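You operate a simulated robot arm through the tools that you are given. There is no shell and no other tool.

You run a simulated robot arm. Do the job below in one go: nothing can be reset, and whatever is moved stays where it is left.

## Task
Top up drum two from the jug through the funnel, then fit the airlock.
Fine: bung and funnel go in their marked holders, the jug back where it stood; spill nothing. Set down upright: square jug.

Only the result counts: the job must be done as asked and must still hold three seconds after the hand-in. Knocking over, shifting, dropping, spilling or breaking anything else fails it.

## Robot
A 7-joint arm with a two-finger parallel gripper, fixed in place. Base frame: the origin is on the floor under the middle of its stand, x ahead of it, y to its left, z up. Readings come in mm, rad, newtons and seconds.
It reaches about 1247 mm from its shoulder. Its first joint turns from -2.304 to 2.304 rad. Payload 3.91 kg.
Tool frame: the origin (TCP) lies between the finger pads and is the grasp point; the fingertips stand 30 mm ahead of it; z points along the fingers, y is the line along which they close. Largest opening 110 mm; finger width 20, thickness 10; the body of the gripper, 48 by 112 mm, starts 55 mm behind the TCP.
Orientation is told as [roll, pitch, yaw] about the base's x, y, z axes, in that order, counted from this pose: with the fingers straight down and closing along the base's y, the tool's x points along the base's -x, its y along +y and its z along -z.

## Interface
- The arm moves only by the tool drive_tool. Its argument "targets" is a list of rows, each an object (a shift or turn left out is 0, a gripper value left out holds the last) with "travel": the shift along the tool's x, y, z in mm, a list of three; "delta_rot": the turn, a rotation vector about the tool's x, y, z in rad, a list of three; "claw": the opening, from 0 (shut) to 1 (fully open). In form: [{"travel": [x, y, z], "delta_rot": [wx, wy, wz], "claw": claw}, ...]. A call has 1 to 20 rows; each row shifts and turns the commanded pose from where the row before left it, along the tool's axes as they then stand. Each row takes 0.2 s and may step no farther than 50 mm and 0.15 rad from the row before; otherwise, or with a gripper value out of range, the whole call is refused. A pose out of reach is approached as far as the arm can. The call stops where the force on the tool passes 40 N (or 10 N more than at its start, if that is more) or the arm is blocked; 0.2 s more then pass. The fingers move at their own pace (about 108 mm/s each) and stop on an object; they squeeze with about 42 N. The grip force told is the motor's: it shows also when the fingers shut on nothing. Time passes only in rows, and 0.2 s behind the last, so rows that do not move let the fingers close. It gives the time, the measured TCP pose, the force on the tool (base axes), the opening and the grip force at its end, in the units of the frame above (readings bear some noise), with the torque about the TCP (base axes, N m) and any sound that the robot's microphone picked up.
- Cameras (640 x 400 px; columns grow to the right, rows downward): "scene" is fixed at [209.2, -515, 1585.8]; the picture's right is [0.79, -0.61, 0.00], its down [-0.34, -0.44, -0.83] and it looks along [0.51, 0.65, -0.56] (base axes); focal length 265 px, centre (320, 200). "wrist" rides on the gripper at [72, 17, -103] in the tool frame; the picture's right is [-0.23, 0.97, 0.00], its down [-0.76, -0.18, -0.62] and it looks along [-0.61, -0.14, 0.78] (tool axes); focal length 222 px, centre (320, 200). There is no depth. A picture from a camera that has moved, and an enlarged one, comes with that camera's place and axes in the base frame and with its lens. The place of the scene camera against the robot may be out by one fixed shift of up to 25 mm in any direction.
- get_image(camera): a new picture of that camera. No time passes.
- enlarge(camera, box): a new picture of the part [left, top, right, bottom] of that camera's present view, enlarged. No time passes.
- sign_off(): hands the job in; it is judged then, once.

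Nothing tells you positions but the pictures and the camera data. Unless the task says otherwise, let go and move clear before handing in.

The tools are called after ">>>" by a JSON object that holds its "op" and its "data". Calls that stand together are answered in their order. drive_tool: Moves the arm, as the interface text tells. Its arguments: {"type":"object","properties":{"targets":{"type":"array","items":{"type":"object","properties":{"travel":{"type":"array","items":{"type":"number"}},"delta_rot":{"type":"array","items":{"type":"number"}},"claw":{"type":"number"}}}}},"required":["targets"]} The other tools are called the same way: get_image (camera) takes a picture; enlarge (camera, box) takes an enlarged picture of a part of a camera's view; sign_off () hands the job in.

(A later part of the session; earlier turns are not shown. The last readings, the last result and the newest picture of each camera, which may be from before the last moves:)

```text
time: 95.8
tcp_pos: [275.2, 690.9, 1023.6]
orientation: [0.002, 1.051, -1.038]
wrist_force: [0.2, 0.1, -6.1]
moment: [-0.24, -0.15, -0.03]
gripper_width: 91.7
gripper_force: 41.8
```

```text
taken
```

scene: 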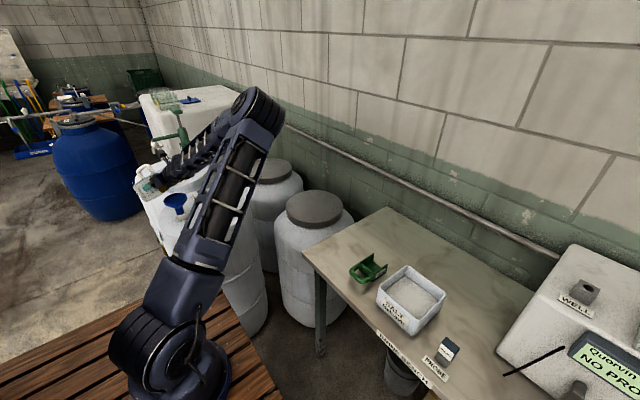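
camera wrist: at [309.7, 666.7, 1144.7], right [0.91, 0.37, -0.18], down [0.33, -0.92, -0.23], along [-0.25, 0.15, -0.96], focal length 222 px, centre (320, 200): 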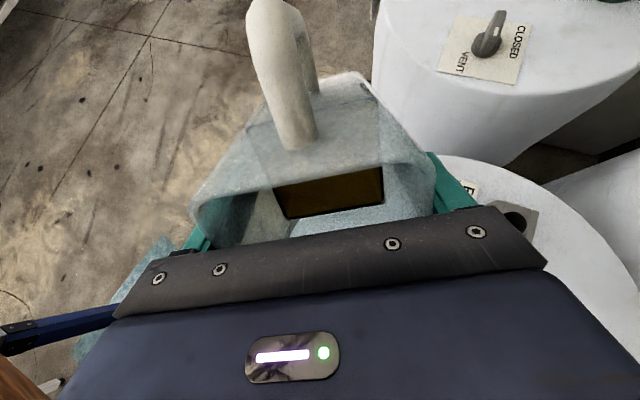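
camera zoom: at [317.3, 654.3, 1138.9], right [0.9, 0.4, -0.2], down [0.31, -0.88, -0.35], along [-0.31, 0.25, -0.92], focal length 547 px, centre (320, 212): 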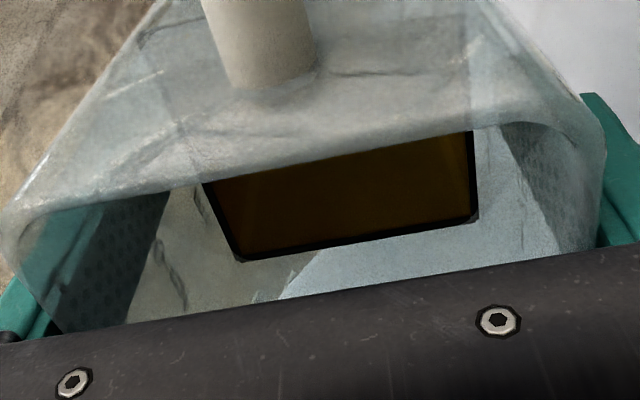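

The elbow is swinging out a long way to reach this tilt, so this spout heading is awkward for the wrist. Nothing has poured yet; I'll un-tilt, rise, and turn the spout further toward the robot before trying again.

>>> {"op": "drive_tool", "data": {"targets": [{"delta_rot": [0, -0.02, 0]}, {"delta_rot": [0, -0.03, 0]}, {"delta_rot": [0, -0.04, 0]}, {"delta_rot": [0, -0.04, 0]}, {"delta_rot": [0, -0.04, 0]}, {"delta_rot": [0, -0.04, 0]}, {"delta_rot": [0, -0.04, 0]}, {"delta_rot": [0, -0.03, 0]}, {"delta_rot": [0, -0.02, 0]}, {"delta_rot": [0, 0, 0]}]}}

>>> {"op": "drive_tool", "data": {"targets": [{"travel": [5.5, 0, -5.8]}, {"travel": [10.9, 0, -11.7]}, {"travel": [13.6, 0, -14.6]}, {"travel": [13.6, 0, -14.6]}, {"travel": [13.6, 0, -14.6]}, {"travel": [13.6, 0, -14.6]}, {"travel": [13.6, 0, -14.6]}, {"travel": [8.2, 0, -8.8]}, {"travel": [4.1, 0, -4.4]}, {"travel": [0, 0, 0]}]}}

>>> {"op": "get_image", "data": {"camera": "scene"}}

```text
time: 98.0
tcp_pos: [275.3, 689.9, 1024.3]
orientation: [0.002, 0.749, -1.039]
wrist_force: [-0.6, -0.1, -6.0]
moment: [-0.17, -0.12, 0.0]
gripper_width: 92.2
gripper_force: 41.8
```

```text
time: 100.2
tcp_pos: [276.0, 690.4, 1165.2]
orientation: [-0.002, 0.752, -1.04]
wrist_force: [-0.4, 0.2, -5.7]
moment: [-0.21, -0.11, 0.02]
gripper_width: 92.0
gripper_force: 41.9
```

```text
taken
```

scene: 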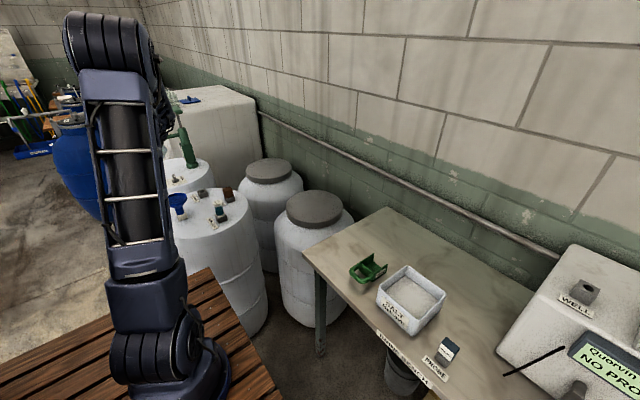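

>>> {"op": "drive_tool", "data": {"targets": [{"delta_rot": [-0.0273, 0, 0.0292]}, {"delta_rot": [-0.0546, 0, 0.0585]}, {"delta_rot": [-0.0546, 0, 0.0585]}, {"delta_rot": [-0.0546, 0, 0.0585]}, {"delta_rot": [-0.0546, 0, 0.0585]}, {"delta_rot": [-0.0273, 0, 0.0292]}, {"delta_rot": [0, 0, 0]}]}}

>>> {"op": "get_image", "data": {"camera": "scene"}}

```text
time: 101.8
tcp_pos: [275.2, 690.4, 1165.0]
orientation: [0.001, 0.751, -1.44]
wrist_force: [0.4, -0.5, -6.3]
moment: [-0.2, -0.04, -0.02]
gripper_width: 91.9
gripper_force: 42.1
```

```text
taken
```

scene: 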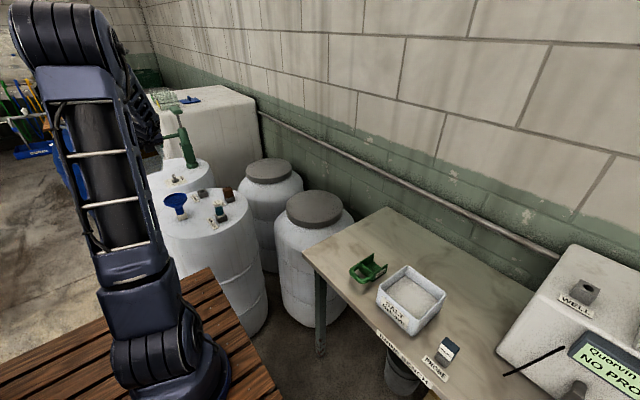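

>>> {"op": "drive_tool", "data": {"targets": [{"delta_rot": [-0.034, 0, 0.0365]}, {"delta_rot": [-0.0546, 0, 0.0585]}, {"delta_rot": [-0.034, 0, 0.0365]}, {"delta_rot": [0, 0, 0]}, {"delta_rot": [0, 0.03, 0]}, {"delta_rot": [0, 0.04, 0]}, {"delta_rot": [0, 0.05, 0]}, {"delta_rot": [0, 0.05, 0]}, {"delta_rot": [0, 0.04, 0]}, {"delta_rot": [0, 0.03, 0]}, {"delta_rot": [0, 0, 0]}]}}

>>> {"op": "get_image", "data": {"camera": "scene"}}

>>> {"op": "get_image", "data": {"camera": "wrist"}}

```text
time: 104.2
tcp_pos: [275.6, 689.8, 1165.3]
orientation: [0.002, 0.991, -1.618]
wrist_force: [0.5, -0.5, -6.4]
moment: [-0.31, 0.01, 0.0]
gripper_width: 91.7
gripper_force: 42.3
```

```text
taken
```

scene: 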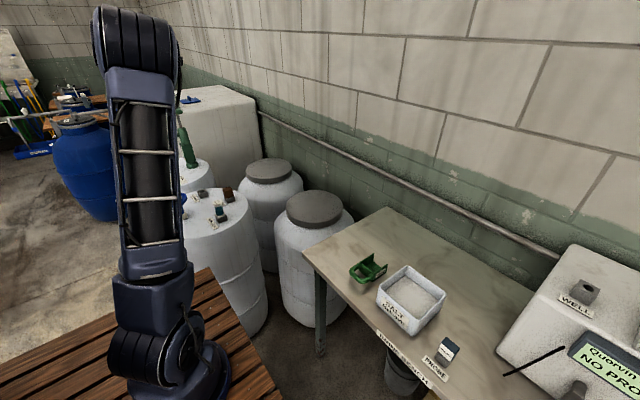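

```text
taken
camera wrist: at [290.1, 643.5, 1283.2], right [0.97, -0.17, -0.19], down [-0.22, -0.93, -0.3], along [-0.12, 0.33, -0.94], focal length 222 px, centre (320, 200)
```

wrist: 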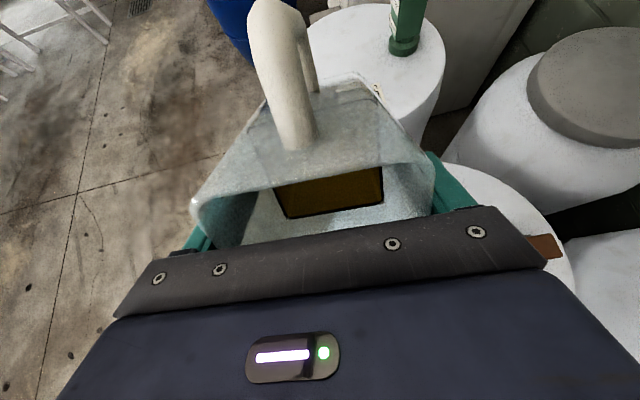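

>>> {"op": "drive_tool", "data": {"targets": [{"delta_rot": [-0.042, 0, 0.0274]}, {"delta_rot": [-0.067, 0, 0.0438]}, {"delta_rot": [-0.067, 0, 0.0438]}, {"delta_rot": [-0.034, 0, 0.022]}, {"delta_rot": [0, 0, 0]}]}}

>>> {"op": "get_image", "data": {"camera": "scene"}}

```text
time: 105.4
tcp_pos: [275.9, 690.3, 1165.7]
orientation: [0.002, 0.99, -1.87]
wrist_force: [-0.8, 0.2, -6.5]
moment: [-0.24, 0.1, 0.01]
gripper_width: 91.5
gripper_force: 42.7
```

```text
taken
```

scene: 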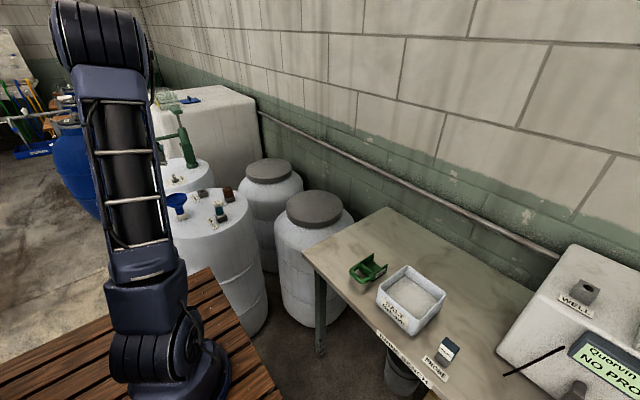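

This heading (about -107°) keeps the arm natural. I'll shift so the spout tip lies over the funnel, then descend to pouring height, still at 57° (no flow).

>>> {"op": "drive_tool", "data": {"targets": [{"travel": [2.7, 12.2, 4.2]}, {"travel": [5.5, 24.3, 8.4]}, {"travel": [2.7, 12.2, 4.1]}, {"travel": [0, 0, 0]}]}}

>>> {"op": "drive_tool", "data": {"targets": [{"travel": [-8.4, 0, 5.5]}, {"travel": [-16.7, 0, 11]}, {"travel": [-16.7, 0, 11]}, {"travel": [-16.7, 0, 11]}, {"travel": [-12.5, 0, 8.2]}, {"travel": [0, 0, 0]}]}}

>>> {"op": "get_image", "data": {"camera": "scene"}}

>>> {"op": "get_image", "data": {"camera": "wrist"}}

```text
time: 106.4
tcp_pos: [329.5, 694.5, 1165.0]
orientation: [0.003, 0.994, -1.87]
wrist_force: [-1.3, 0.4, -6.7]
moment: [-0.24, 0.08, -0.03]
gripper_width: 91.8
gripper_force: 41.9
```

```text
time: 107.8
tcp_pos: [328.5, 696.2, 1079.9]
orientation: [0.004, 0.991, -1.867]
wrist_force: [-0.4, -0.1, -7.0]
moment: [-0.26, 0.08, 0.0]
gripper_width: 91.8
gripper_force: 42.0
```

```text
taken
```

scene: 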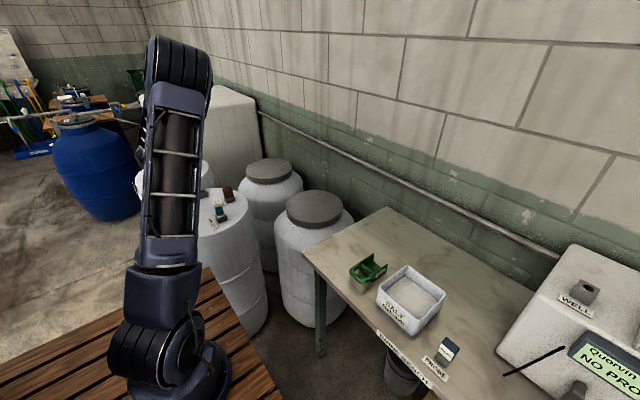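

```text
taken
camera wrist: at [330.8, 647.2, 1198.2], right [0.89, -0.41, -0.19], down [-0.45, -0.84, -0.3], along [-0.04, 0.35, -0.94], focal length 222 px, centre (320, 200)
```

wrist: 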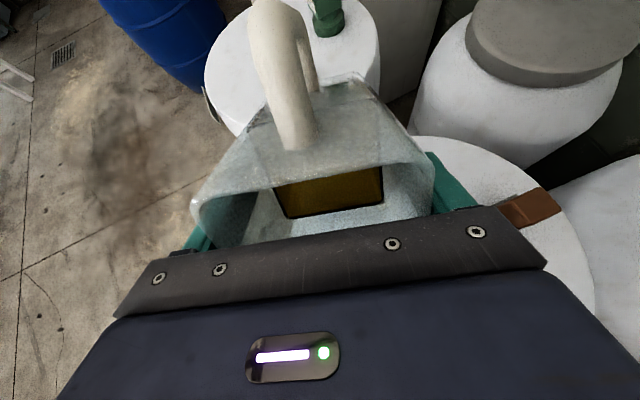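

>>> {"op": "drive_tool", "data": {"targets": [{"delta_rot": [-0.067, 0, 0.0438]}, {"delta_rot": [-0.0837, 0, 0.0548]}, {"delta_rot": [-0.0837, 0, 0.0548]}, {"delta_rot": [-0.042, 0, 0.0274]}, {"delta_rot": [0, 0, 0]}]}}

>>> {"op": "get_image", "data": {"camera": "scene"}}

```text
time: 109.0
tcp_pos: [328.2, 694.3, 1079.3]
orientation: [0.002, 0.992, -2.199]
wrist_force: [0.2, 0.3, -7.6]
moment: [-0.21, 0.19, 0.0]
gripper_width: 91.7
gripper_force: 42.0
```

```text
taken
```

scene: 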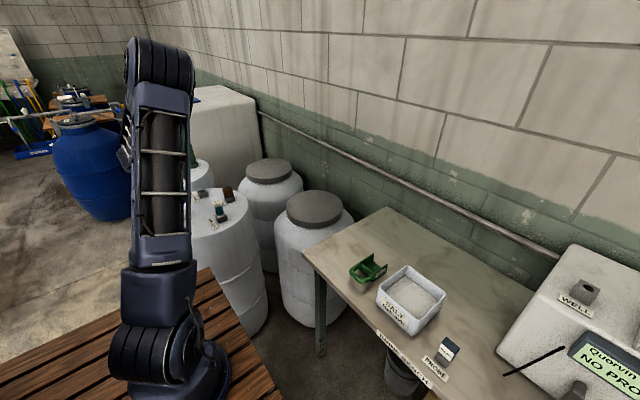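

>>> {"op": "drive_tool", "data": {"targets": [{"travel": [0.6, 7, 1]}, {"travel": [0.8, 8, 1]}, {"travel": [0.6, 6.5, 1]}, {"travel": [0, 0, 0]}]}}

>>> {"op": "drive_tool", "data": {"targets": [{"travel": [-8.4, 0, 5.5]}, {"travel": [-15, 0, 9.8]}, {"travel": [-15, 0, 9.8]}, {"travel": [-7.6, 0, 5]}, {"travel": [0, 0, 0]}]}}

>>> {"op": "drive_tool", "data": {"targets": [{"travel": [0, 0, 0]}]}}

>>> {"op": "get_image", "data": {"camera": "scene"}}

>>> {"op": "get_image", "data": {"camera": "wrist"}}

```text
time: 110.0
tcp_pos: [346.2, 685.4, 1079.7]
orientation: [0.004, 0.991, -2.197]
wrist_force: [0.2, -0.1, -7.0]
moment: [-0.19, 0.15, 0.03]
gripper_width: 91.8
gripper_force: 42.1
```

```text
time: 111.2
tcp_pos: [348.2, 684.3, 1024.9]
orientation: [0.003, 0.992, -2.198]
wrist_force: [-0.5, 0.1, -5.7]
moment: [-0.2, 0.13, 0.02]
gripper_width: 92.1
gripper_force: 42.2
```

```text
time: 111.6
tcp_pos: [347.5, 683.7, 1024.8]
orientation: [0.002, 0.991, -2.198]
wrist_force: [-0.1, -0.2, -6.8]
moment: [-0.18, 0.12, 0.0]
gripper_width: 91.8
gripper_force: 41.9
```

```text
taken
```

scene: 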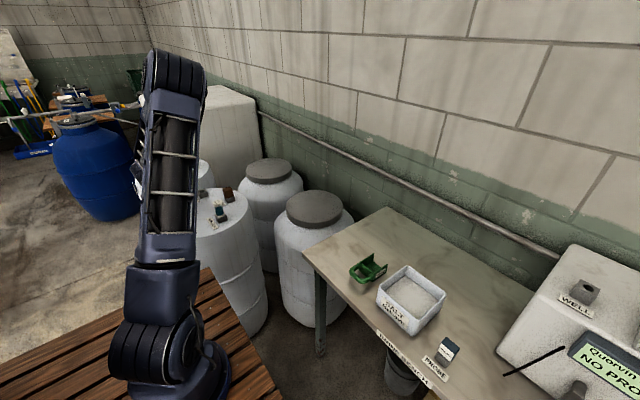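

```text
taken
camera wrist: at [334.2, 638.3, 1143.1], right [0.71, -0.67, -0.19], down [-0.7, -0.65, -0.3], along [0.08, 0.34, -0.94], focal length 222 px, centre (320, 200)
```

wrist: 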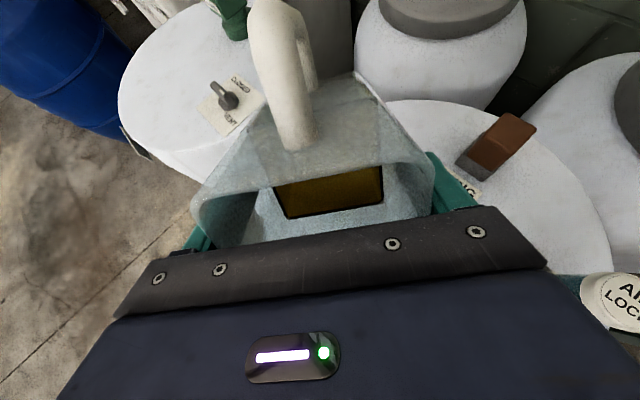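

The spout tip is computed at (307, 627), over the funnel. Tilting slowly onward and watching the weight.

>>> {"op": "drive_tool", "data": {"targets": [{"delta_rot": [0, 0.015, 0]}, {"delta_rot": [0, 0.015, 0]}, {"delta_rot": [0, 0.015, 0]}, {"delta_rot": [0, 0.015, 0]}, {"delta_rot": [0, 0, 0]}]}}

>>> {"op": "enlarge", "data": {"camera": "wrist", "box": [190, 130, 450, 260]}}

>>> {"op": "get_image", "data": {"camera": "scene"}}

```text
time: 112.8
tcp_pos: [348.0, 685.2, 1025.8]
orientation: [0.004, 1.052, -2.199]
wrist_force: [0.1, 0.1, -6.5]
moment: [-0.24, 0.19, 0.0]
gripper_width: 91.6
gripper_force: 41.8
```

```text
2.46 times, centred on (320, 195) of wrist
camera zoom: at [330.3, 632.5, 1140.4], right [0.72, -0.67, -0.2], down [-0.68, -0.64, -0.35], along [0.11, 0.39, -0.92], focal length 547 px, centre (320, 212)
```

zoom: 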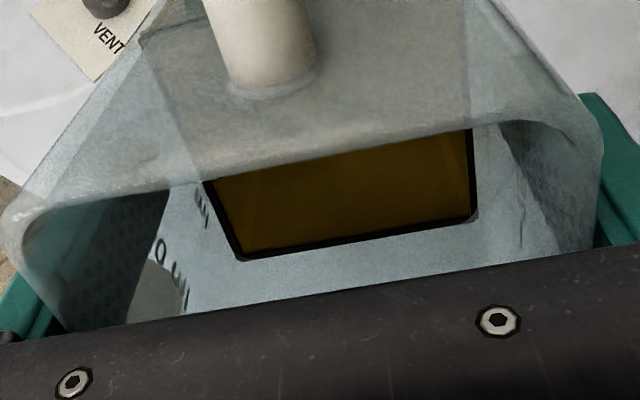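

```text
taken
```

scene: 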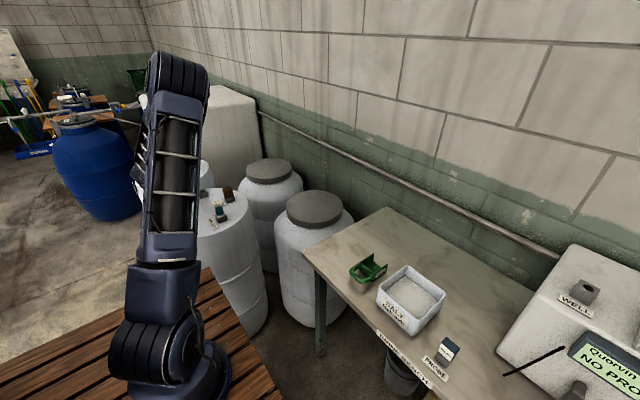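

>>> {"op": "drive_tool", "data": {"targets": [{"delta_rot": [0, 0.012, 0]}, {"delta_rot": [0, 0.012, 0]}, {"delta_rot": [0, 0.012, 0]}, {"delta_rot": [0, 0.012, 0]}, {"delta_rot": [0, 0, 0]}]}}

>>> {"op": "enlarge", "data": {"camera": "wrist", "box": [190, 130, 450, 260]}}

```text
time: 114.0
tcp_pos: [347.6, 684.9, 1026.2]
orientation: [0.003, 1.1, -2.198]
wrist_force: [0.1, -0.2, -5.9]
moment: [-0.19, 0.17, 0.02]
gripper_width: 91.9
gripper_force: 42.1
```

```text
2.46 times, centred on (320, 195) of wrist
camera zoom: at [326.5, 628.5, 1137.8], right [0.73, -0.66, -0.2], down [-0.67, -0.62, -0.4], along [0.14, 0.42, -0.9], focal length 547 px, centre (320, 212)
```

zoom: 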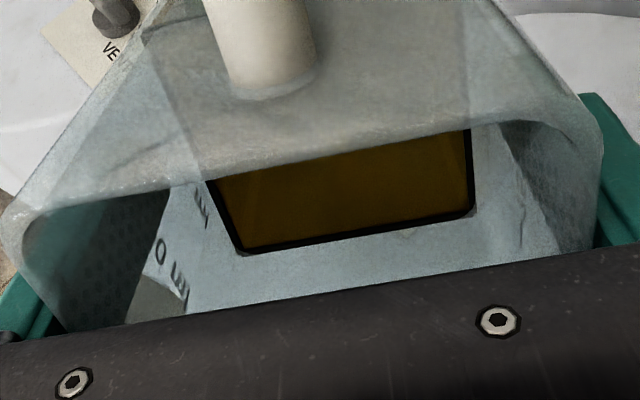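

The liquid surface has dropped slightly, so pouring has begun at about 63°. Checking that it settles and where it went.

>>> {"op": "drive_tool", "data": {"targets": [{"travel": [0, 0, 0]}, {"travel": [0, 0, 0]}, {"travel": [0, 0, 0]}]}}

>>> {"op": "enlarge", "data": {"camera": "wrist", "box": [190, 130, 450, 260]}}

>>> {"op": "enlarge", "data": {"camera": "scene", "box": [120, 140, 240, 280]}}

```text
time: 114.8
tcp_pos: [347.0, 685.3, 1026.3]
orientation: [0.004, 1.1, -2.198]
wrist_force: [-0.2, 0.1, -5.6]
moment: [-0.18, 0.16, -0.01]
gripper_width: 92.1
gripper_force: 42.5
```

```text
2.46 times, centred on (320, 195) of wrist
camera zoom: at [326.6, 628.5, 1137.8], right [0.73, -0.66, -0.2], down [-0.67, -0.62, -0.4], along [0.14, 0.42, -0.9], focal length 547 px, centre (320, 212)
```

zoom: 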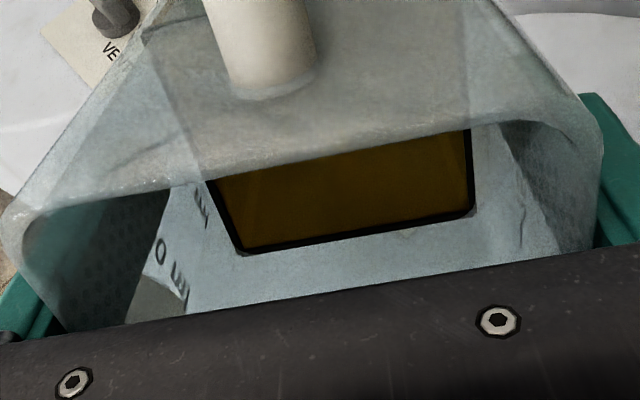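

```text
2.86 times, centred on (180, 210) of scene
camera zoom: at [209.2, -515.0, 1585.8], right [0.79, -0.61, 0.0], down [-0.34, -0.44, -0.83], along [0.51, 0.65, -0.56], focal length 756 px, centre (720, 171)
```

zoom: 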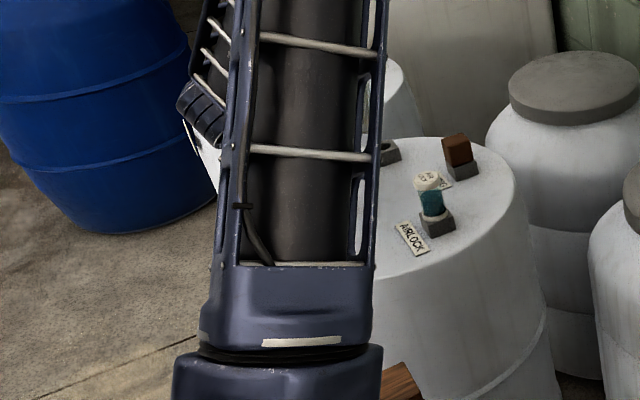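

The pour behaves quasi-statically (it stopped by itself). Before pouring more I need the gauge in view, so I'll back off the tilt and swing the pour heading so the arm uncovers the gauge in the scene camera.

>>> {"op": "drive_tool", "data": {"targets": [{"delta_rot": [0, -0.03, 0]}, {"delta_rot": [0, -0.04, 0]}, {"delta_rot": [0, -0.04, 0]}, {"delta_rot": [0, 0, 0]}, {"delta_rot": [0.0837, 0, -0.0548]}, {"delta_rot": [0.0837, 0, -0.0548]}, {"delta_rot": [0, 0, 0]}]}}

>>> {"op": "get_image", "data": {"camera": "scene"}}

```text
time: 116.4
tcp_pos: [345.9, 685.6, 1025.3]
orientation: [0.002, 0.991, -1.998]
wrist_force: [-0.6, -0.2, -6.8]
moment: [-0.21, 0.1, -0.03]
gripper_width: 91.9
gripper_force: 41.8
```

```text
taken
```

scene: 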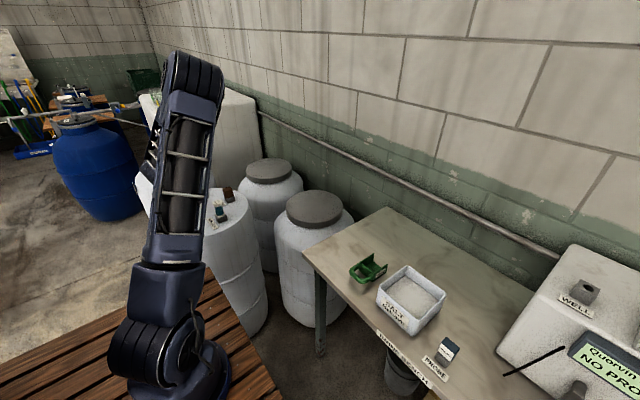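

>>> {"op": "drive_tool", "data": {"targets": [{"travel": [0.7, -11.7, 1.1]}, {"travel": [0, -6.6, 0], "delta_rot": [0.0837, 0, -0.0548]}, {"travel": [0, -6.6, 0], "delta_rot": [0.0837, 0, -0.0548]}, {"travel": [0, 0, 0]}]}}

>>> {"op": "get_image", "data": {"camera": "scene"}}

>>> {"op": "enlarge", "data": {"camera": "scene", "box": [120, 150, 220, 270]}}

```text
time: 117.4
tcp_pos: [324.1, 696.0, 1025.6]
orientation: [0.002, 0.989, -1.8]
wrist_force: [0.0, -1.1, -6.3]
moment: [-0.26, 0.06, 0.0]
gripper_width: 91.9
gripper_force: 42.1
```

```text
taken
```

scene: 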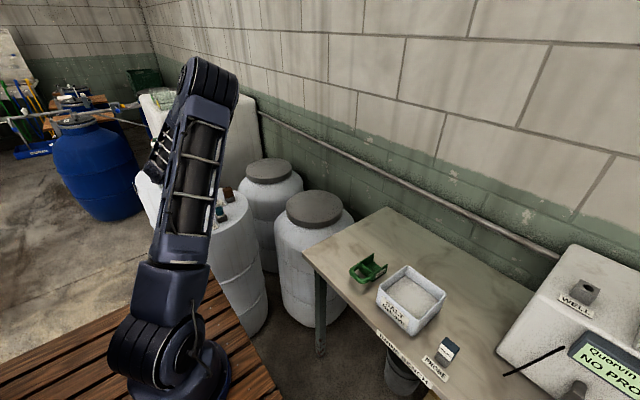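

```text
3.33 times, centred on (170, 210) of scene
camera zoom: at [209.2, -515.0, 1585.8], right [0.79, -0.61, 0.0], down [-0.34, -0.44, -0.83], along [0.51, 0.65, -0.56], focal length 882 px, centre (820, 167)
```

zoom: 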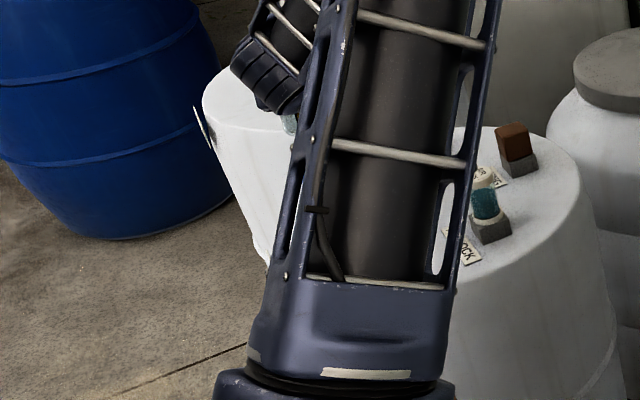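

>>> {"op": "drive_tool", "data": {"targets": [{"travel": [0, -6.6, 0], "delta_rot": [0.0837, 0, -0.0548]}, {"travel": [0, -6.6, 0], "delta_rot": [0.0837, 0, -0.0548]}, {"travel": [0, 0, 0]}]}}

>>> {"op": "get_image", "data": {"camera": "scene"}}

>>> {"op": "enlarge", "data": {"camera": "scene", "box": [120, 150, 220, 270]}}

```text
time: 118.2
tcp_pos: [311.5, 697.9, 1026.2]
orientation: [0.001, 0.989, -1.599]
wrist_force: [0.4, 0.1, -5.3]
moment: [-0.25, 0.03, -0.01]
gripper_width: 91.8
gripper_force: 42.5
```

```text
taken
```

scene: 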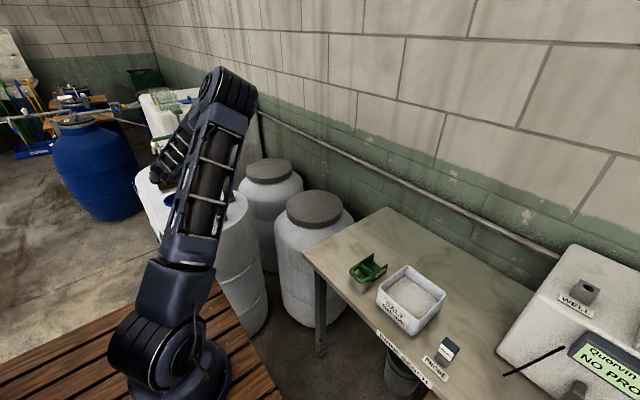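

```text
3.33 times, centred on (170, 210) of scene
camera zoom: at [209.2, -515.0, 1585.8], right [0.79, -0.61, 0.0], down [-0.34, -0.44, -0.83], along [0.51, 0.65, -0.56], focal length 882 px, centre (820, 167)
```

zoom: 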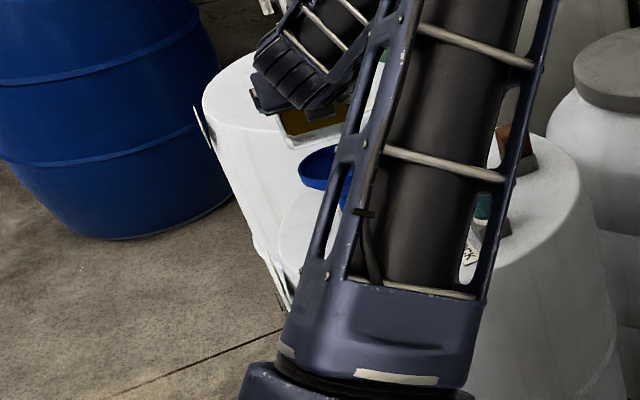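

>>> {"op": "enlarge", "data": {"camera": "scene", "box": [145, 215, 185, 265]}}

>>> {"op": "enlarge", "data": {"camera": "scene", "box": [140, 160, 200, 230]}}

```text
8.00 times, centred on (165, 240) of scene
camera zoom: at [209.2, -515.0, 1585.8], right [0.79, -0.61, 0.0], down [-0.34, -0.44, -0.83], along [0.51, 0.65, -0.56], focal length 2118 px, centre (1560, -120)
```

zoom: 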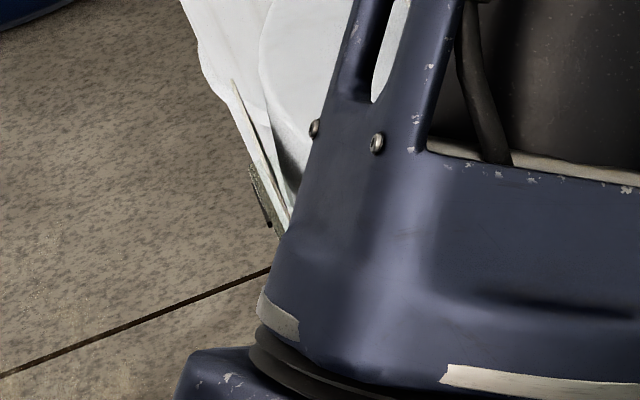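

```text
5.71 times, centred on (170, 195) of scene
camera zoom: at [209.2, -515.0, 1585.8], right [0.79, -0.61, 0.0], down [-0.34, -0.44, -0.83], along [0.51, 0.65, -0.56], focal length 1513 px, centre (1177, 229)
```

zoom: 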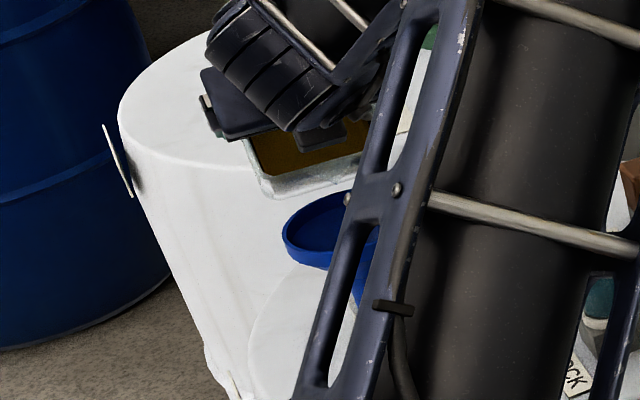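

>>> {"op": "drive_tool", "data": {"targets": [{"travel": [0, -6.6, 0], "delta_rot": [0.0837, 0, -0.0548]}, {"travel": [0, 0, 0]}]}}

>>> {"op": "drive_tool", "data": {"targets": [{"delta_rot": [0, 0.02, 0]}, {"delta_rot": [0, 0.02, 0]}, {"travel": [0, 0, 0]}]}}

>>> {"op": "enlarge", "data": {"camera": "scene", "box": [145, 215, 185, 265]}}

>>> {"op": "enlarge", "data": {"camera": "scene", "box": [140, 160, 200, 230]}}

```text
time: 118.8
tcp_pos: [306.4, 698.7, 1025.2]
orientation: [0.001, 0.99, -1.499]
wrist_force: [-0.3, -0.2, -6.5]
moment: [-0.28, -0.03, 0.0]
gripper_width: 91.9
gripper_force: 42.0
```

```text
time: 119.6
tcp_pos: [306.0, 698.9, 1026.0]
orientation: [0.0, 1.029, -1.498]
wrist_force: [0.4, 0.2, -5.5]
moment: [-0.24, 0.02, 0.01]
gripper_width: 92.1
gripper_force: 42.5
```

```text
8.00 times, centred on (165, 240) of scene
camera zoom: at [209.2, -515.0, 1585.8], right [0.79, -0.61, 0.0], down [-0.34, -0.44, -0.83], along [0.51, 0.65, -0.56], focal length 2118 px, centre (1560, -120)
```

zoom: 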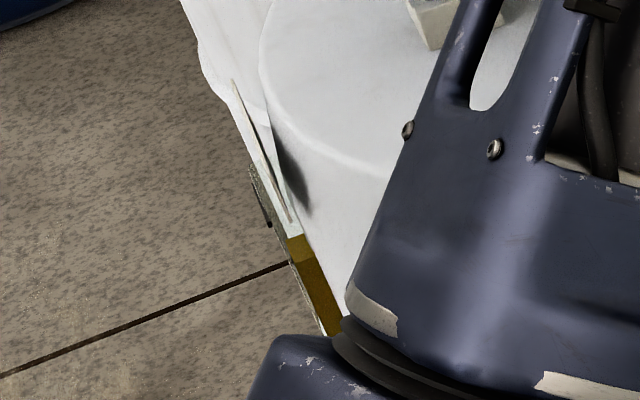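

```text
5.71 times, centred on (170, 195) of scene
camera zoom: at [209.2, -515.0, 1585.8], right [0.79, -0.61, 0.0], down [-0.34, -0.44, -0.83], along [0.51, 0.65, -0.56], focal length 1513 px, centre (1177, 229)
```

zoom: 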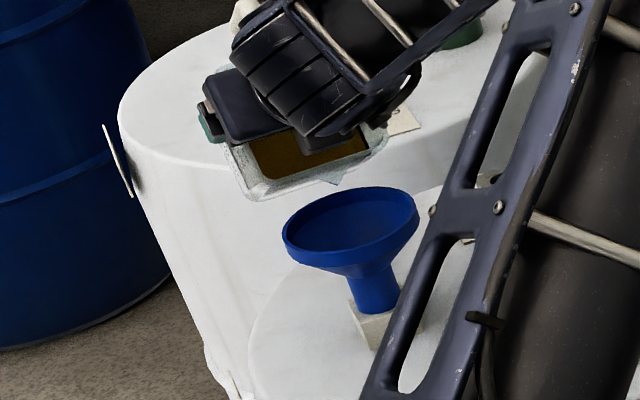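

Now both gauge and funnel are visible, and there's no sign of spillage. Zooming on the gauge to set a baseline.

>>> {"op": "enlarge", "data": {"camera": "scene", "box": [152, 230, 176, 260]}}

>>> {"op": "enlarge", "data": {"camera": "scene", "box": [165, 175, 205, 215]}}

>>> {"op": "enlarge", "data": {"camera": "wrist", "box": [190, 130, 450, 260]}}

```text
13.33 times, centred on (164, 245) of scene
camera zoom: at [209.2, -515.0, 1585.8], right [0.79, -0.61, 0.0], down [-0.34, -0.44, -0.83], along [0.51, 0.65, -0.56], focal length 3530 px, centre (2400, -400)
```

zoom: 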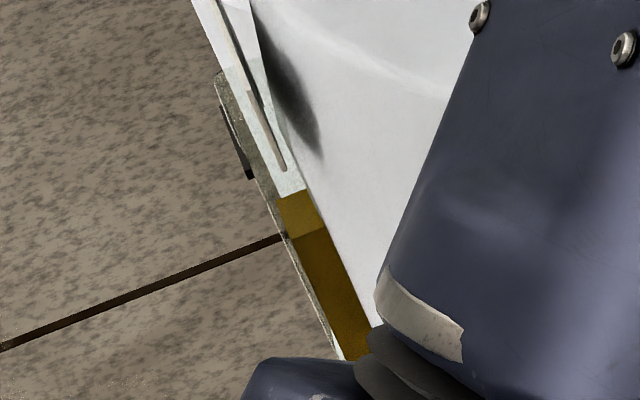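

```text
10.00 times, centred on (185, 195) of scene
camera zoom: at [209.2, -515.0, 1585.8], right [0.79, -0.61, 0.0], down [-0.34, -0.44, -0.83], along [0.51, 0.65, -0.56], focal length 2648 px, centre (1670, 250)
```

zoom: 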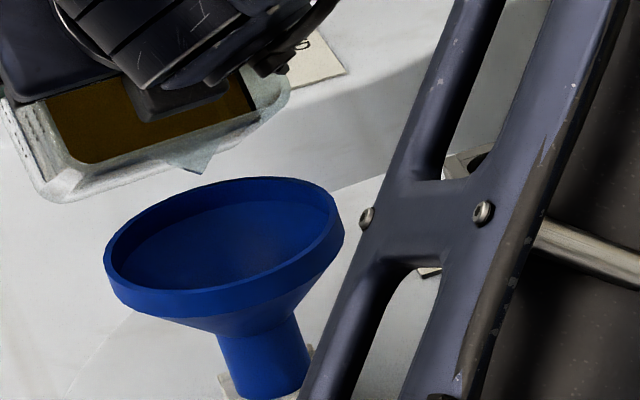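

```text
2.46 times, centred on (320, 195) of wrist
camera zoom: at [326.6, 650.4, 1141.4], right [0.98, -0.05, -0.19], down [-0.11, -0.94, -0.33], along [-0.17, 0.35, -0.92], focal length 547 px, centre (320, 212)
```

zoom: 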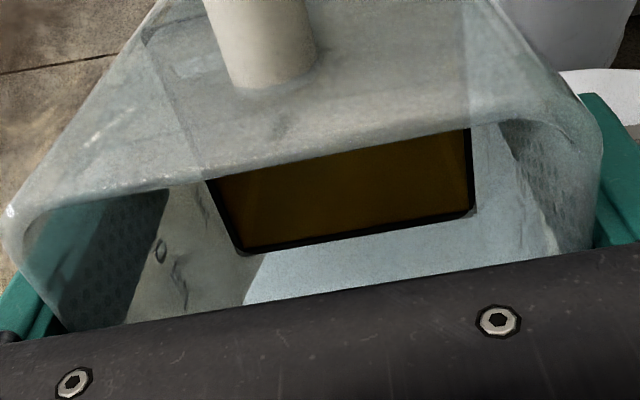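

>>> {"op": "drive_tool", "data": {"targets": [{"travel": [0, -2.5, 0]}, {"delta_rot": [0, 0.02, 0]}, {"delta_rot": [0, 0.02, 0]}, {"delta_rot": [0, 0.015, 0]}, {"delta_rot": [0, 0.01, 0]}, {"delta_rot": [0, 0.01, 0]}, {"travel": [0, 0, 0]}, {"travel": [0, 0, 0]}]}}

>>> {"op": "get_image", "data": {"camera": "scene"}}

>>> {"op": "enlarge", "data": {"camera": "scene", "box": [165, 175, 205, 215]}}

>>> {"op": "enlarge", "data": {"camera": "scene", "box": [152, 230, 176, 260]}}

>>> {"op": "enlarge", "data": {"camera": "wrist", "box": [190, 130, 450, 260]}}

```text
time: 121.4
tcp_pos: [304.7, 698.7, 1024.3]
orientation: [0.0, 1.104, -1.501]
wrist_force: [-0.4, 0.8, -5.8]
moment: [-0.25, -0.03, -0.01]
gripper_width: 91.8
gripper_force: 41.6
```

```text
taken
```

scene: 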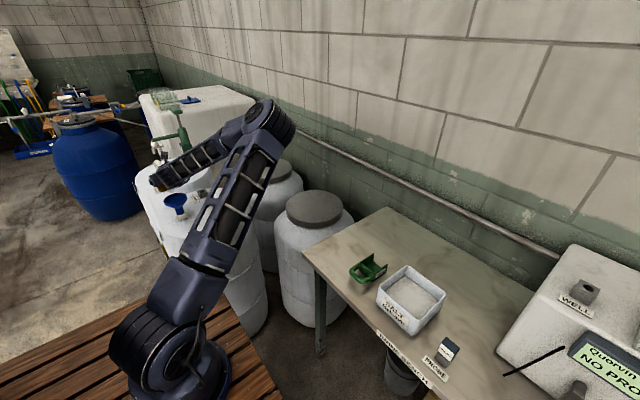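

```text
10.00 times, centred on (185, 195) of scene
camera zoom: at [209.2, -515.0, 1585.8], right [0.79, -0.61, 0.0], down [-0.34, -0.44, -0.83], along [0.51, 0.65, -0.56], focal length 2648 px, centre (1670, 250)
```

zoom: 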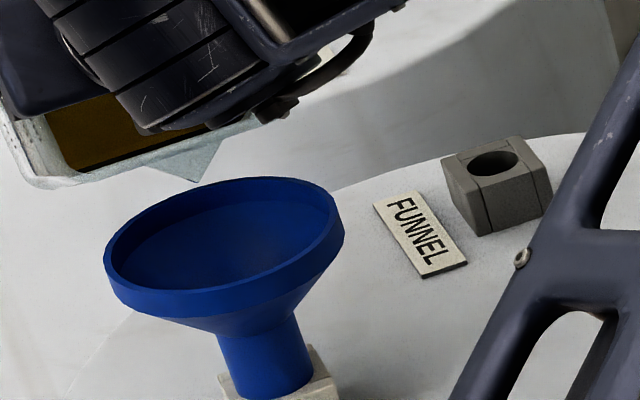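

```text
13.33 times, centred on (164, 245) of scene
camera zoom: at [209.2, -515.0, 1585.8], right [0.79, -0.61, 0.0], down [-0.34, -0.44, -0.83], along [0.51, 0.65, -0.56], focal length 3530 px, centre (2400, -400)
```

zoom: 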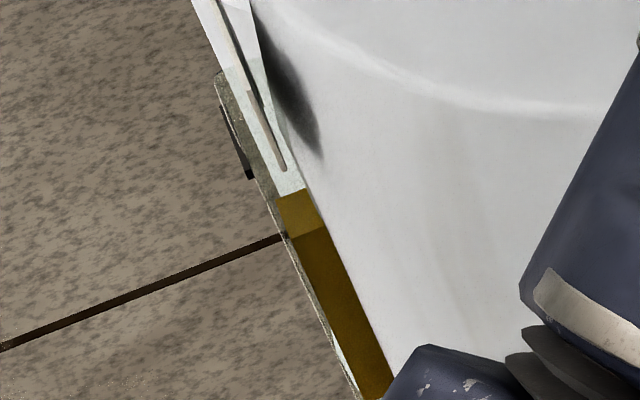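

```text
2.46 times, centred on (320, 195) of wrist
camera zoom: at [325.1, 641.4, 1137.3], right [0.98, -0.03, -0.2], down [-0.11, -0.91, -0.4], along [-0.17, 0.41, -0.89], focal length 547 px, centre (320, 212)
```

zoom: 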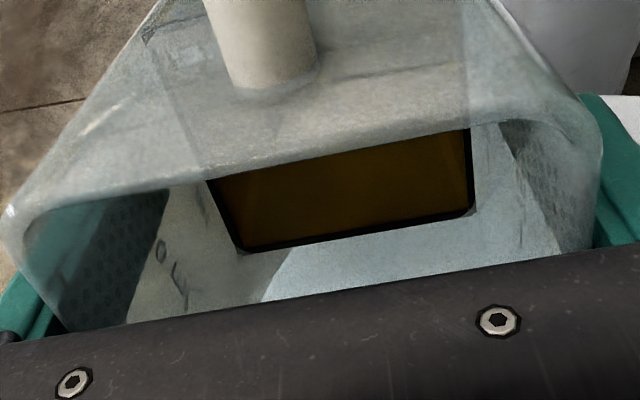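

Spout tip projects right over the funnel centre, and the gauge is fully visible. Pouring on with small tilt increments.

>>> {"op": "drive_tool", "data": {"targets": [{"delta_rot": [0, 0.008, 0]}, {"delta_rot": [0, 0.008, 0]}, {"delta_rot": [0, 0.008, 0]}, {"delta_rot": [0, 0.008, 0]}, {"delta_rot": [0, 0.008, 0]}, {"travel": [0, 0, 0]}]}}

>>> {"op": "enlarge", "data": {"camera": "scene", "box": [165, 175, 205, 215]}}

>>> {"op": "drive_tool", "data": {"targets": [{"travel": [0, 0, 0]}, {"travel": [0, 0, 0]}, {"travel": [0, 0, 0]}]}}

>>> {"op": "enlarge", "data": {"camera": "scene", "box": [152, 230, 176, 260]}}

>>> {"op": "enlarge", "data": {"camera": "wrist", "box": [190, 130, 450, 260]}}

```text
time: 122.8
tcp_pos: [303.5, 698.7, 1025.5]
orientation: [-0.001, 1.144, -1.499]
wrist_force: [0.1, 0.8, -6.0]
moment: [-0.25, 0.0, -0.01]
gripper_width: 92.0
gripper_force: 41.8
```

```text
10.00 times, centred on (185, 195) of scene
camera zoom: at [209.2, -515.0, 1585.8], right [0.79, -0.61, 0.0], down [-0.34, -0.44, -0.83], along [0.51, 0.65, -0.56], focal length 2648 px, centre (1670, 250)
```

zoom: 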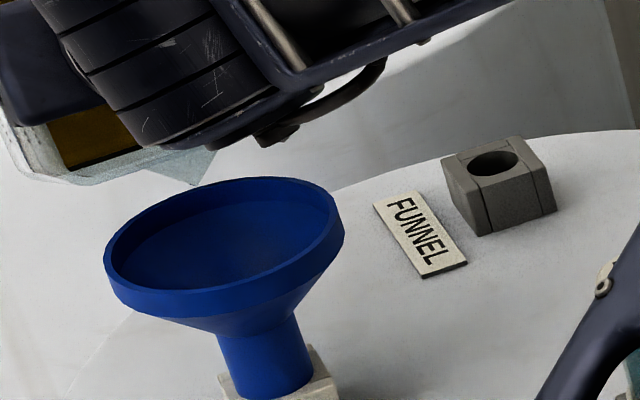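

```text
time: 123.6
tcp_pos: [303.6, 698.0, 1024.3]
orientation: [0.0, 1.146, -1.5]
wrist_force: [-0.2, -0.6, -5.9]
moment: [-0.26, -0.03, 0.0]
gripper_width: 91.8
gripper_force: 42.0
```

```text
13.33 times, centred on (164, 245) of scene
camera zoom: at [209.2, -515.0, 1585.8], right [0.79, -0.61, 0.0], down [-0.34, -0.44, -0.83], along [0.51, 0.65, -0.56], focal length 3530 px, centre (2400, -400)
```

zoom: 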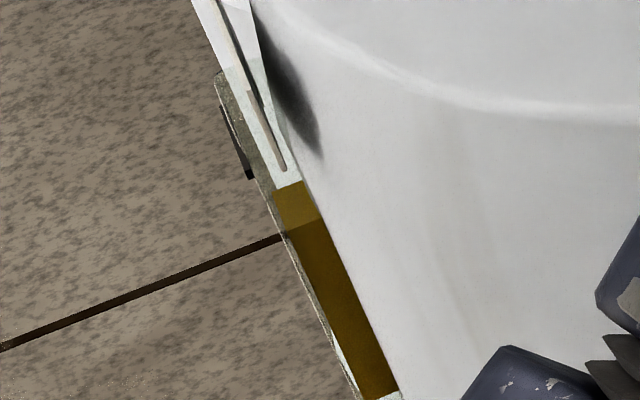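

```text
2.46 times, centred on (320, 195) of wrist
camera zoom: at [324.7, 636.8, 1134.9], right [0.98, -0.03, -0.21], down [-0.12, -0.89, -0.44], along [-0.17, 0.45, -0.88], focal length 547 px, centre (320, 212)
```

zoom: 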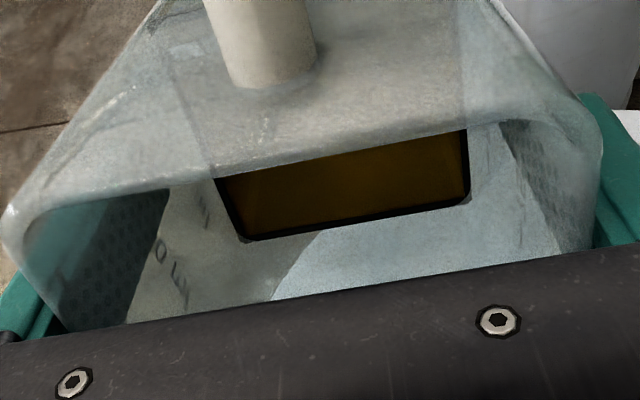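

The gauge has visibly risen and nothing is spilled. FULL is still roughly 32 mm above the level, so I'll continue pouring in small steps.

>>> {"op": "drive_tool", "data": {"targets": [{"delta_rot": [0, 0.008, 0]}, {"delta_rot": [0, 0.008, 0]}, {"delta_rot": [0, 0.008, 0]}, {"delta_rot": [0, 0.008, 0]}, {"delta_rot": [0, 0.008, 0]}, {"delta_rot": [0, 0.008, 0]}, {"delta_rot": [0, 0.008, 0]}, {"delta_rot": [0, 0.008, 0]}, {"travel": [0, 0, 0]}, {"travel": [0, 0, 0]}]}}

>>> {"op": "enlarge", "data": {"camera": "scene", "box": [152, 230, 176, 260]}}

>>> {"op": "enlarge", "data": {"camera": "wrist", "box": [190, 130, 450, 260]}}

>>> {"op": "get_image", "data": {"camera": "scene"}}

>>> {"op": "enlarge", "data": {"camera": "scene", "box": [165, 175, 205, 215]}}

```text
time: 125.8
tcp_pos: [302.9, 698.2, 1026.2]
orientation: [0.0, 1.209, -1.5]
wrist_force: [-0.2, -0.3, -5.2]
moment: [-0.22, -0.01, 0.0]
gripper_width: 92.0
gripper_force: 41.9
```

```text
13.33 times, centred on (164, 245) of scene
camera zoom: at [209.2, -515.0, 1585.8], right [0.79, -0.61, 0.0], down [-0.34, -0.44, -0.83], along [0.51, 0.65, -0.56], focal length 3530 px, centre (2400, -400)
```

zoom: 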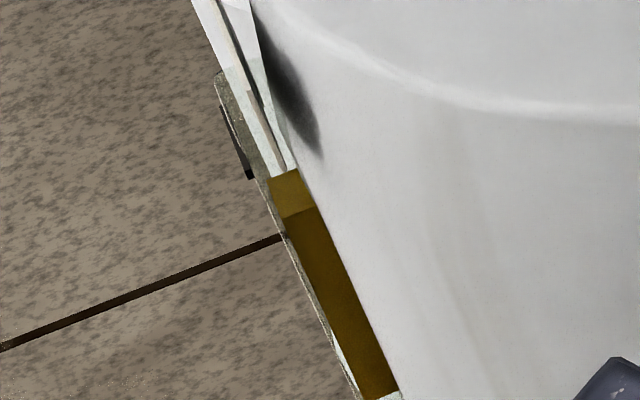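

```text
2.46 times, centred on (320, 195) of wrist
camera zoom: at [325.3, 630.1, 1130.8], right [0.98, -0.01, -0.21], down [-0.12, -0.86, -0.49], along [-0.18, 0.51, -0.84], focal length 547 px, centre (320, 212)
```

zoom: 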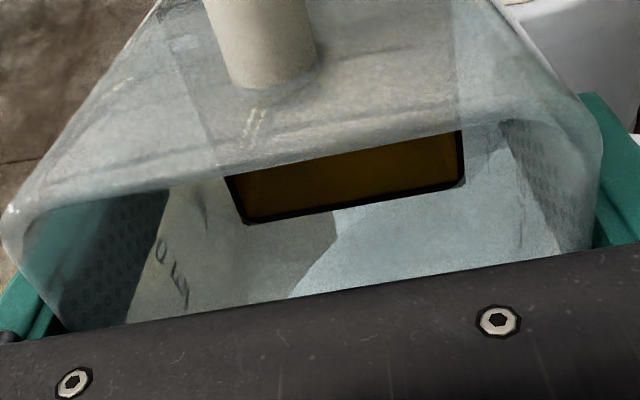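

```text
taken
```

scene: 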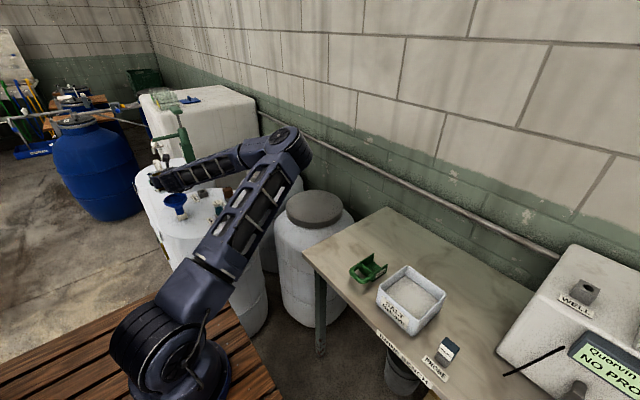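

```text
10.00 times, centred on (185, 195) of scene
camera zoom: at [209.2, -515.0, 1585.8], right [0.79, -0.61, 0.0], down [-0.34, -0.44, -0.83], along [0.51, 0.65, -0.56], focal length 2648 px, centre (1670, 250)
```

zoom: 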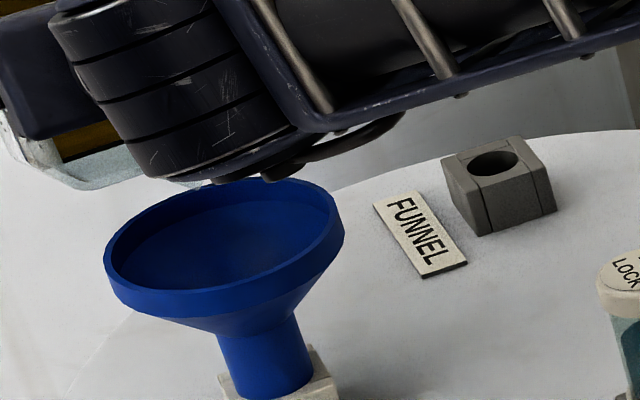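

The funnel is taking it cleanly; the gauge has risen ~10 mm of ~36. The elbow is dropping at this heading, so I'll ease the tilt back, turn the heading about the funnel to about -2.1 rad, then continue at steeper tilt.

>>> {"op": "drive_tool", "data": {"targets": [{"delta_rot": [0, -0.03, 0]}, {"delta_rot": [0, -0.03, 0]}, {"travel": [0, 0, 0]}, {"travel": [0, 3.3, 0], "delta_rot": [-0.0456, 0, 0.0204]}, {"travel": [0, 6.5, 0], "delta_rot": [-0.0913, 0, 0.0409]}, {"travel": [0, 6.5, 0], "delta_rot": [-0.0913, 0, 0.0409]}, {"travel": [0, 6.5, 0], "delta_rot": [-0.0913, 0, 0.0409]}, {"travel": [0, 3.3, 0], "delta_rot": [-0.0456, 0, 0.0204]}, {"travel": [0, 0, 0]}]}}

>>> {"op": "get_image", "data": {"camera": "scene"}}

>>> {"op": "enlarge", "data": {"camera": "scene", "box": [140, 160, 220, 260]}}

```text
time: 127.8
tcp_pos: [329.8, 695.8, 1025.5]
orientation: [-0.001, 1.148, -1.901]
wrist_force: [0.2, -0.2, -5.0]
moment: [-0.17, 0.05, 0.02]
gripper_width: 91.7
gripper_force: 41.9
```

```text
taken
```

scene: 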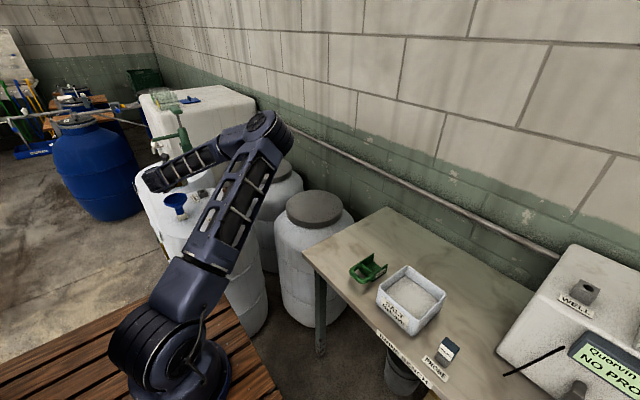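

```text
4.00 times, centred on (180, 210) of scene
camera zoom: at [209.2, -515.0, 1585.8], right [0.79, -0.61, 0.0], down [-0.34, -0.44, -0.83], along [0.51, 0.65, -0.56], focal length 1059 px, centre (880, 160)
```

zoom: 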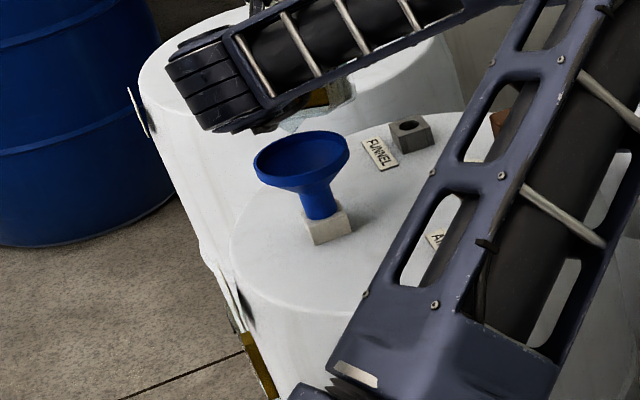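

>>> {"op": "drive_tool", "data": {"targets": [{"travel": [0, 3.3, 0], "delta_rot": [-0.0456, 0, 0.0204]}, {"travel": [0, 6.5, 0], "delta_rot": [-0.0913, 0, 0.0409]}, {"travel": [0, 6.5, 0], "delta_rot": [-0.0913, 0, 0.0409]}, {"travel": [0, 6.5, 0], "delta_rot": [-0.0913, 0, 0.0409]}, {"travel": [0, 3.3, 0], "delta_rot": [-0.0456, 0, 0.0204]}, {"travel": [0, 0, 0]}]}}

>>> {"op": "get_image", "data": {"camera": "scene"}}

>>> {"op": "enlarge", "data": {"camera": "scene", "box": [140, 160, 220, 260]}}

>>> {"op": "get_image", "data": {"camera": "wrist"}}

```text
time: 129.2
tcp_pos: [353.1, 684.8, 1025.4]
orientation: [0.002, 1.149, -2.3]
wrist_force: [-0.2, -0.2, -5.1]
moment: [-0.19, 0.16, 0.01]
gripper_width: 92.0
gripper_force: 42.4
```

```text
taken
```

scene: 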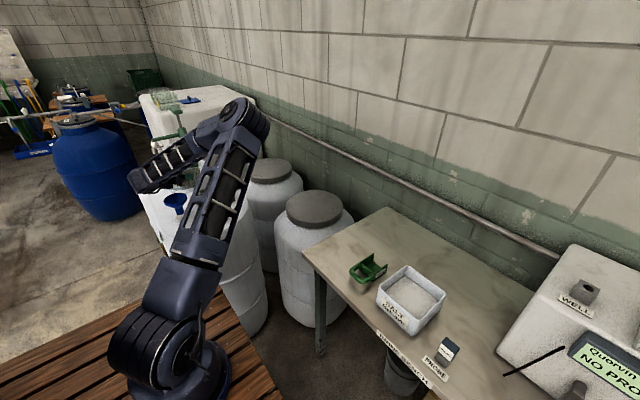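

```text
4.00 times, centred on (180, 210) of scene
camera zoom: at [209.2, -515.0, 1585.8], right [0.79, -0.61, 0.0], down [-0.34, -0.44, -0.83], along [0.51, 0.65, -0.56], focal length 1059 px, centre (880, 160)
```

zoom: 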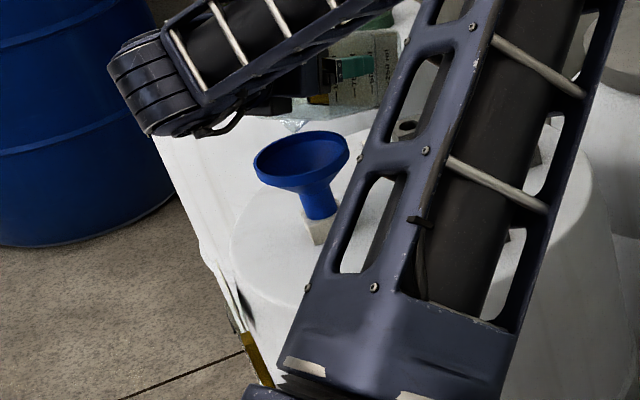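

```text
taken
camera wrist: at [322.1, 626.3, 1134.6], right [0.66, -0.72, -0.21], down [-0.72, -0.54, -0.44], along [0.21, 0.44, -0.87], focal length 222 px, centre (320, 200)
```

wrist: 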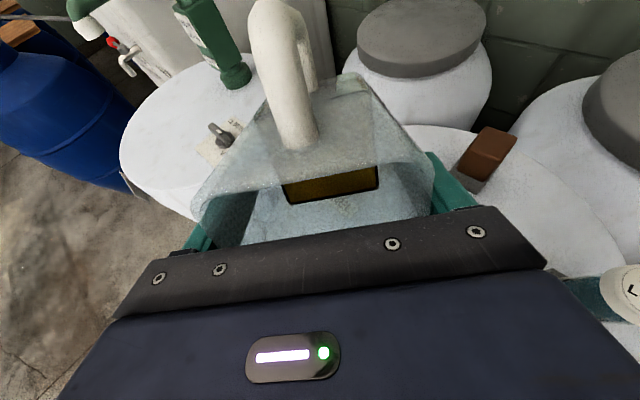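

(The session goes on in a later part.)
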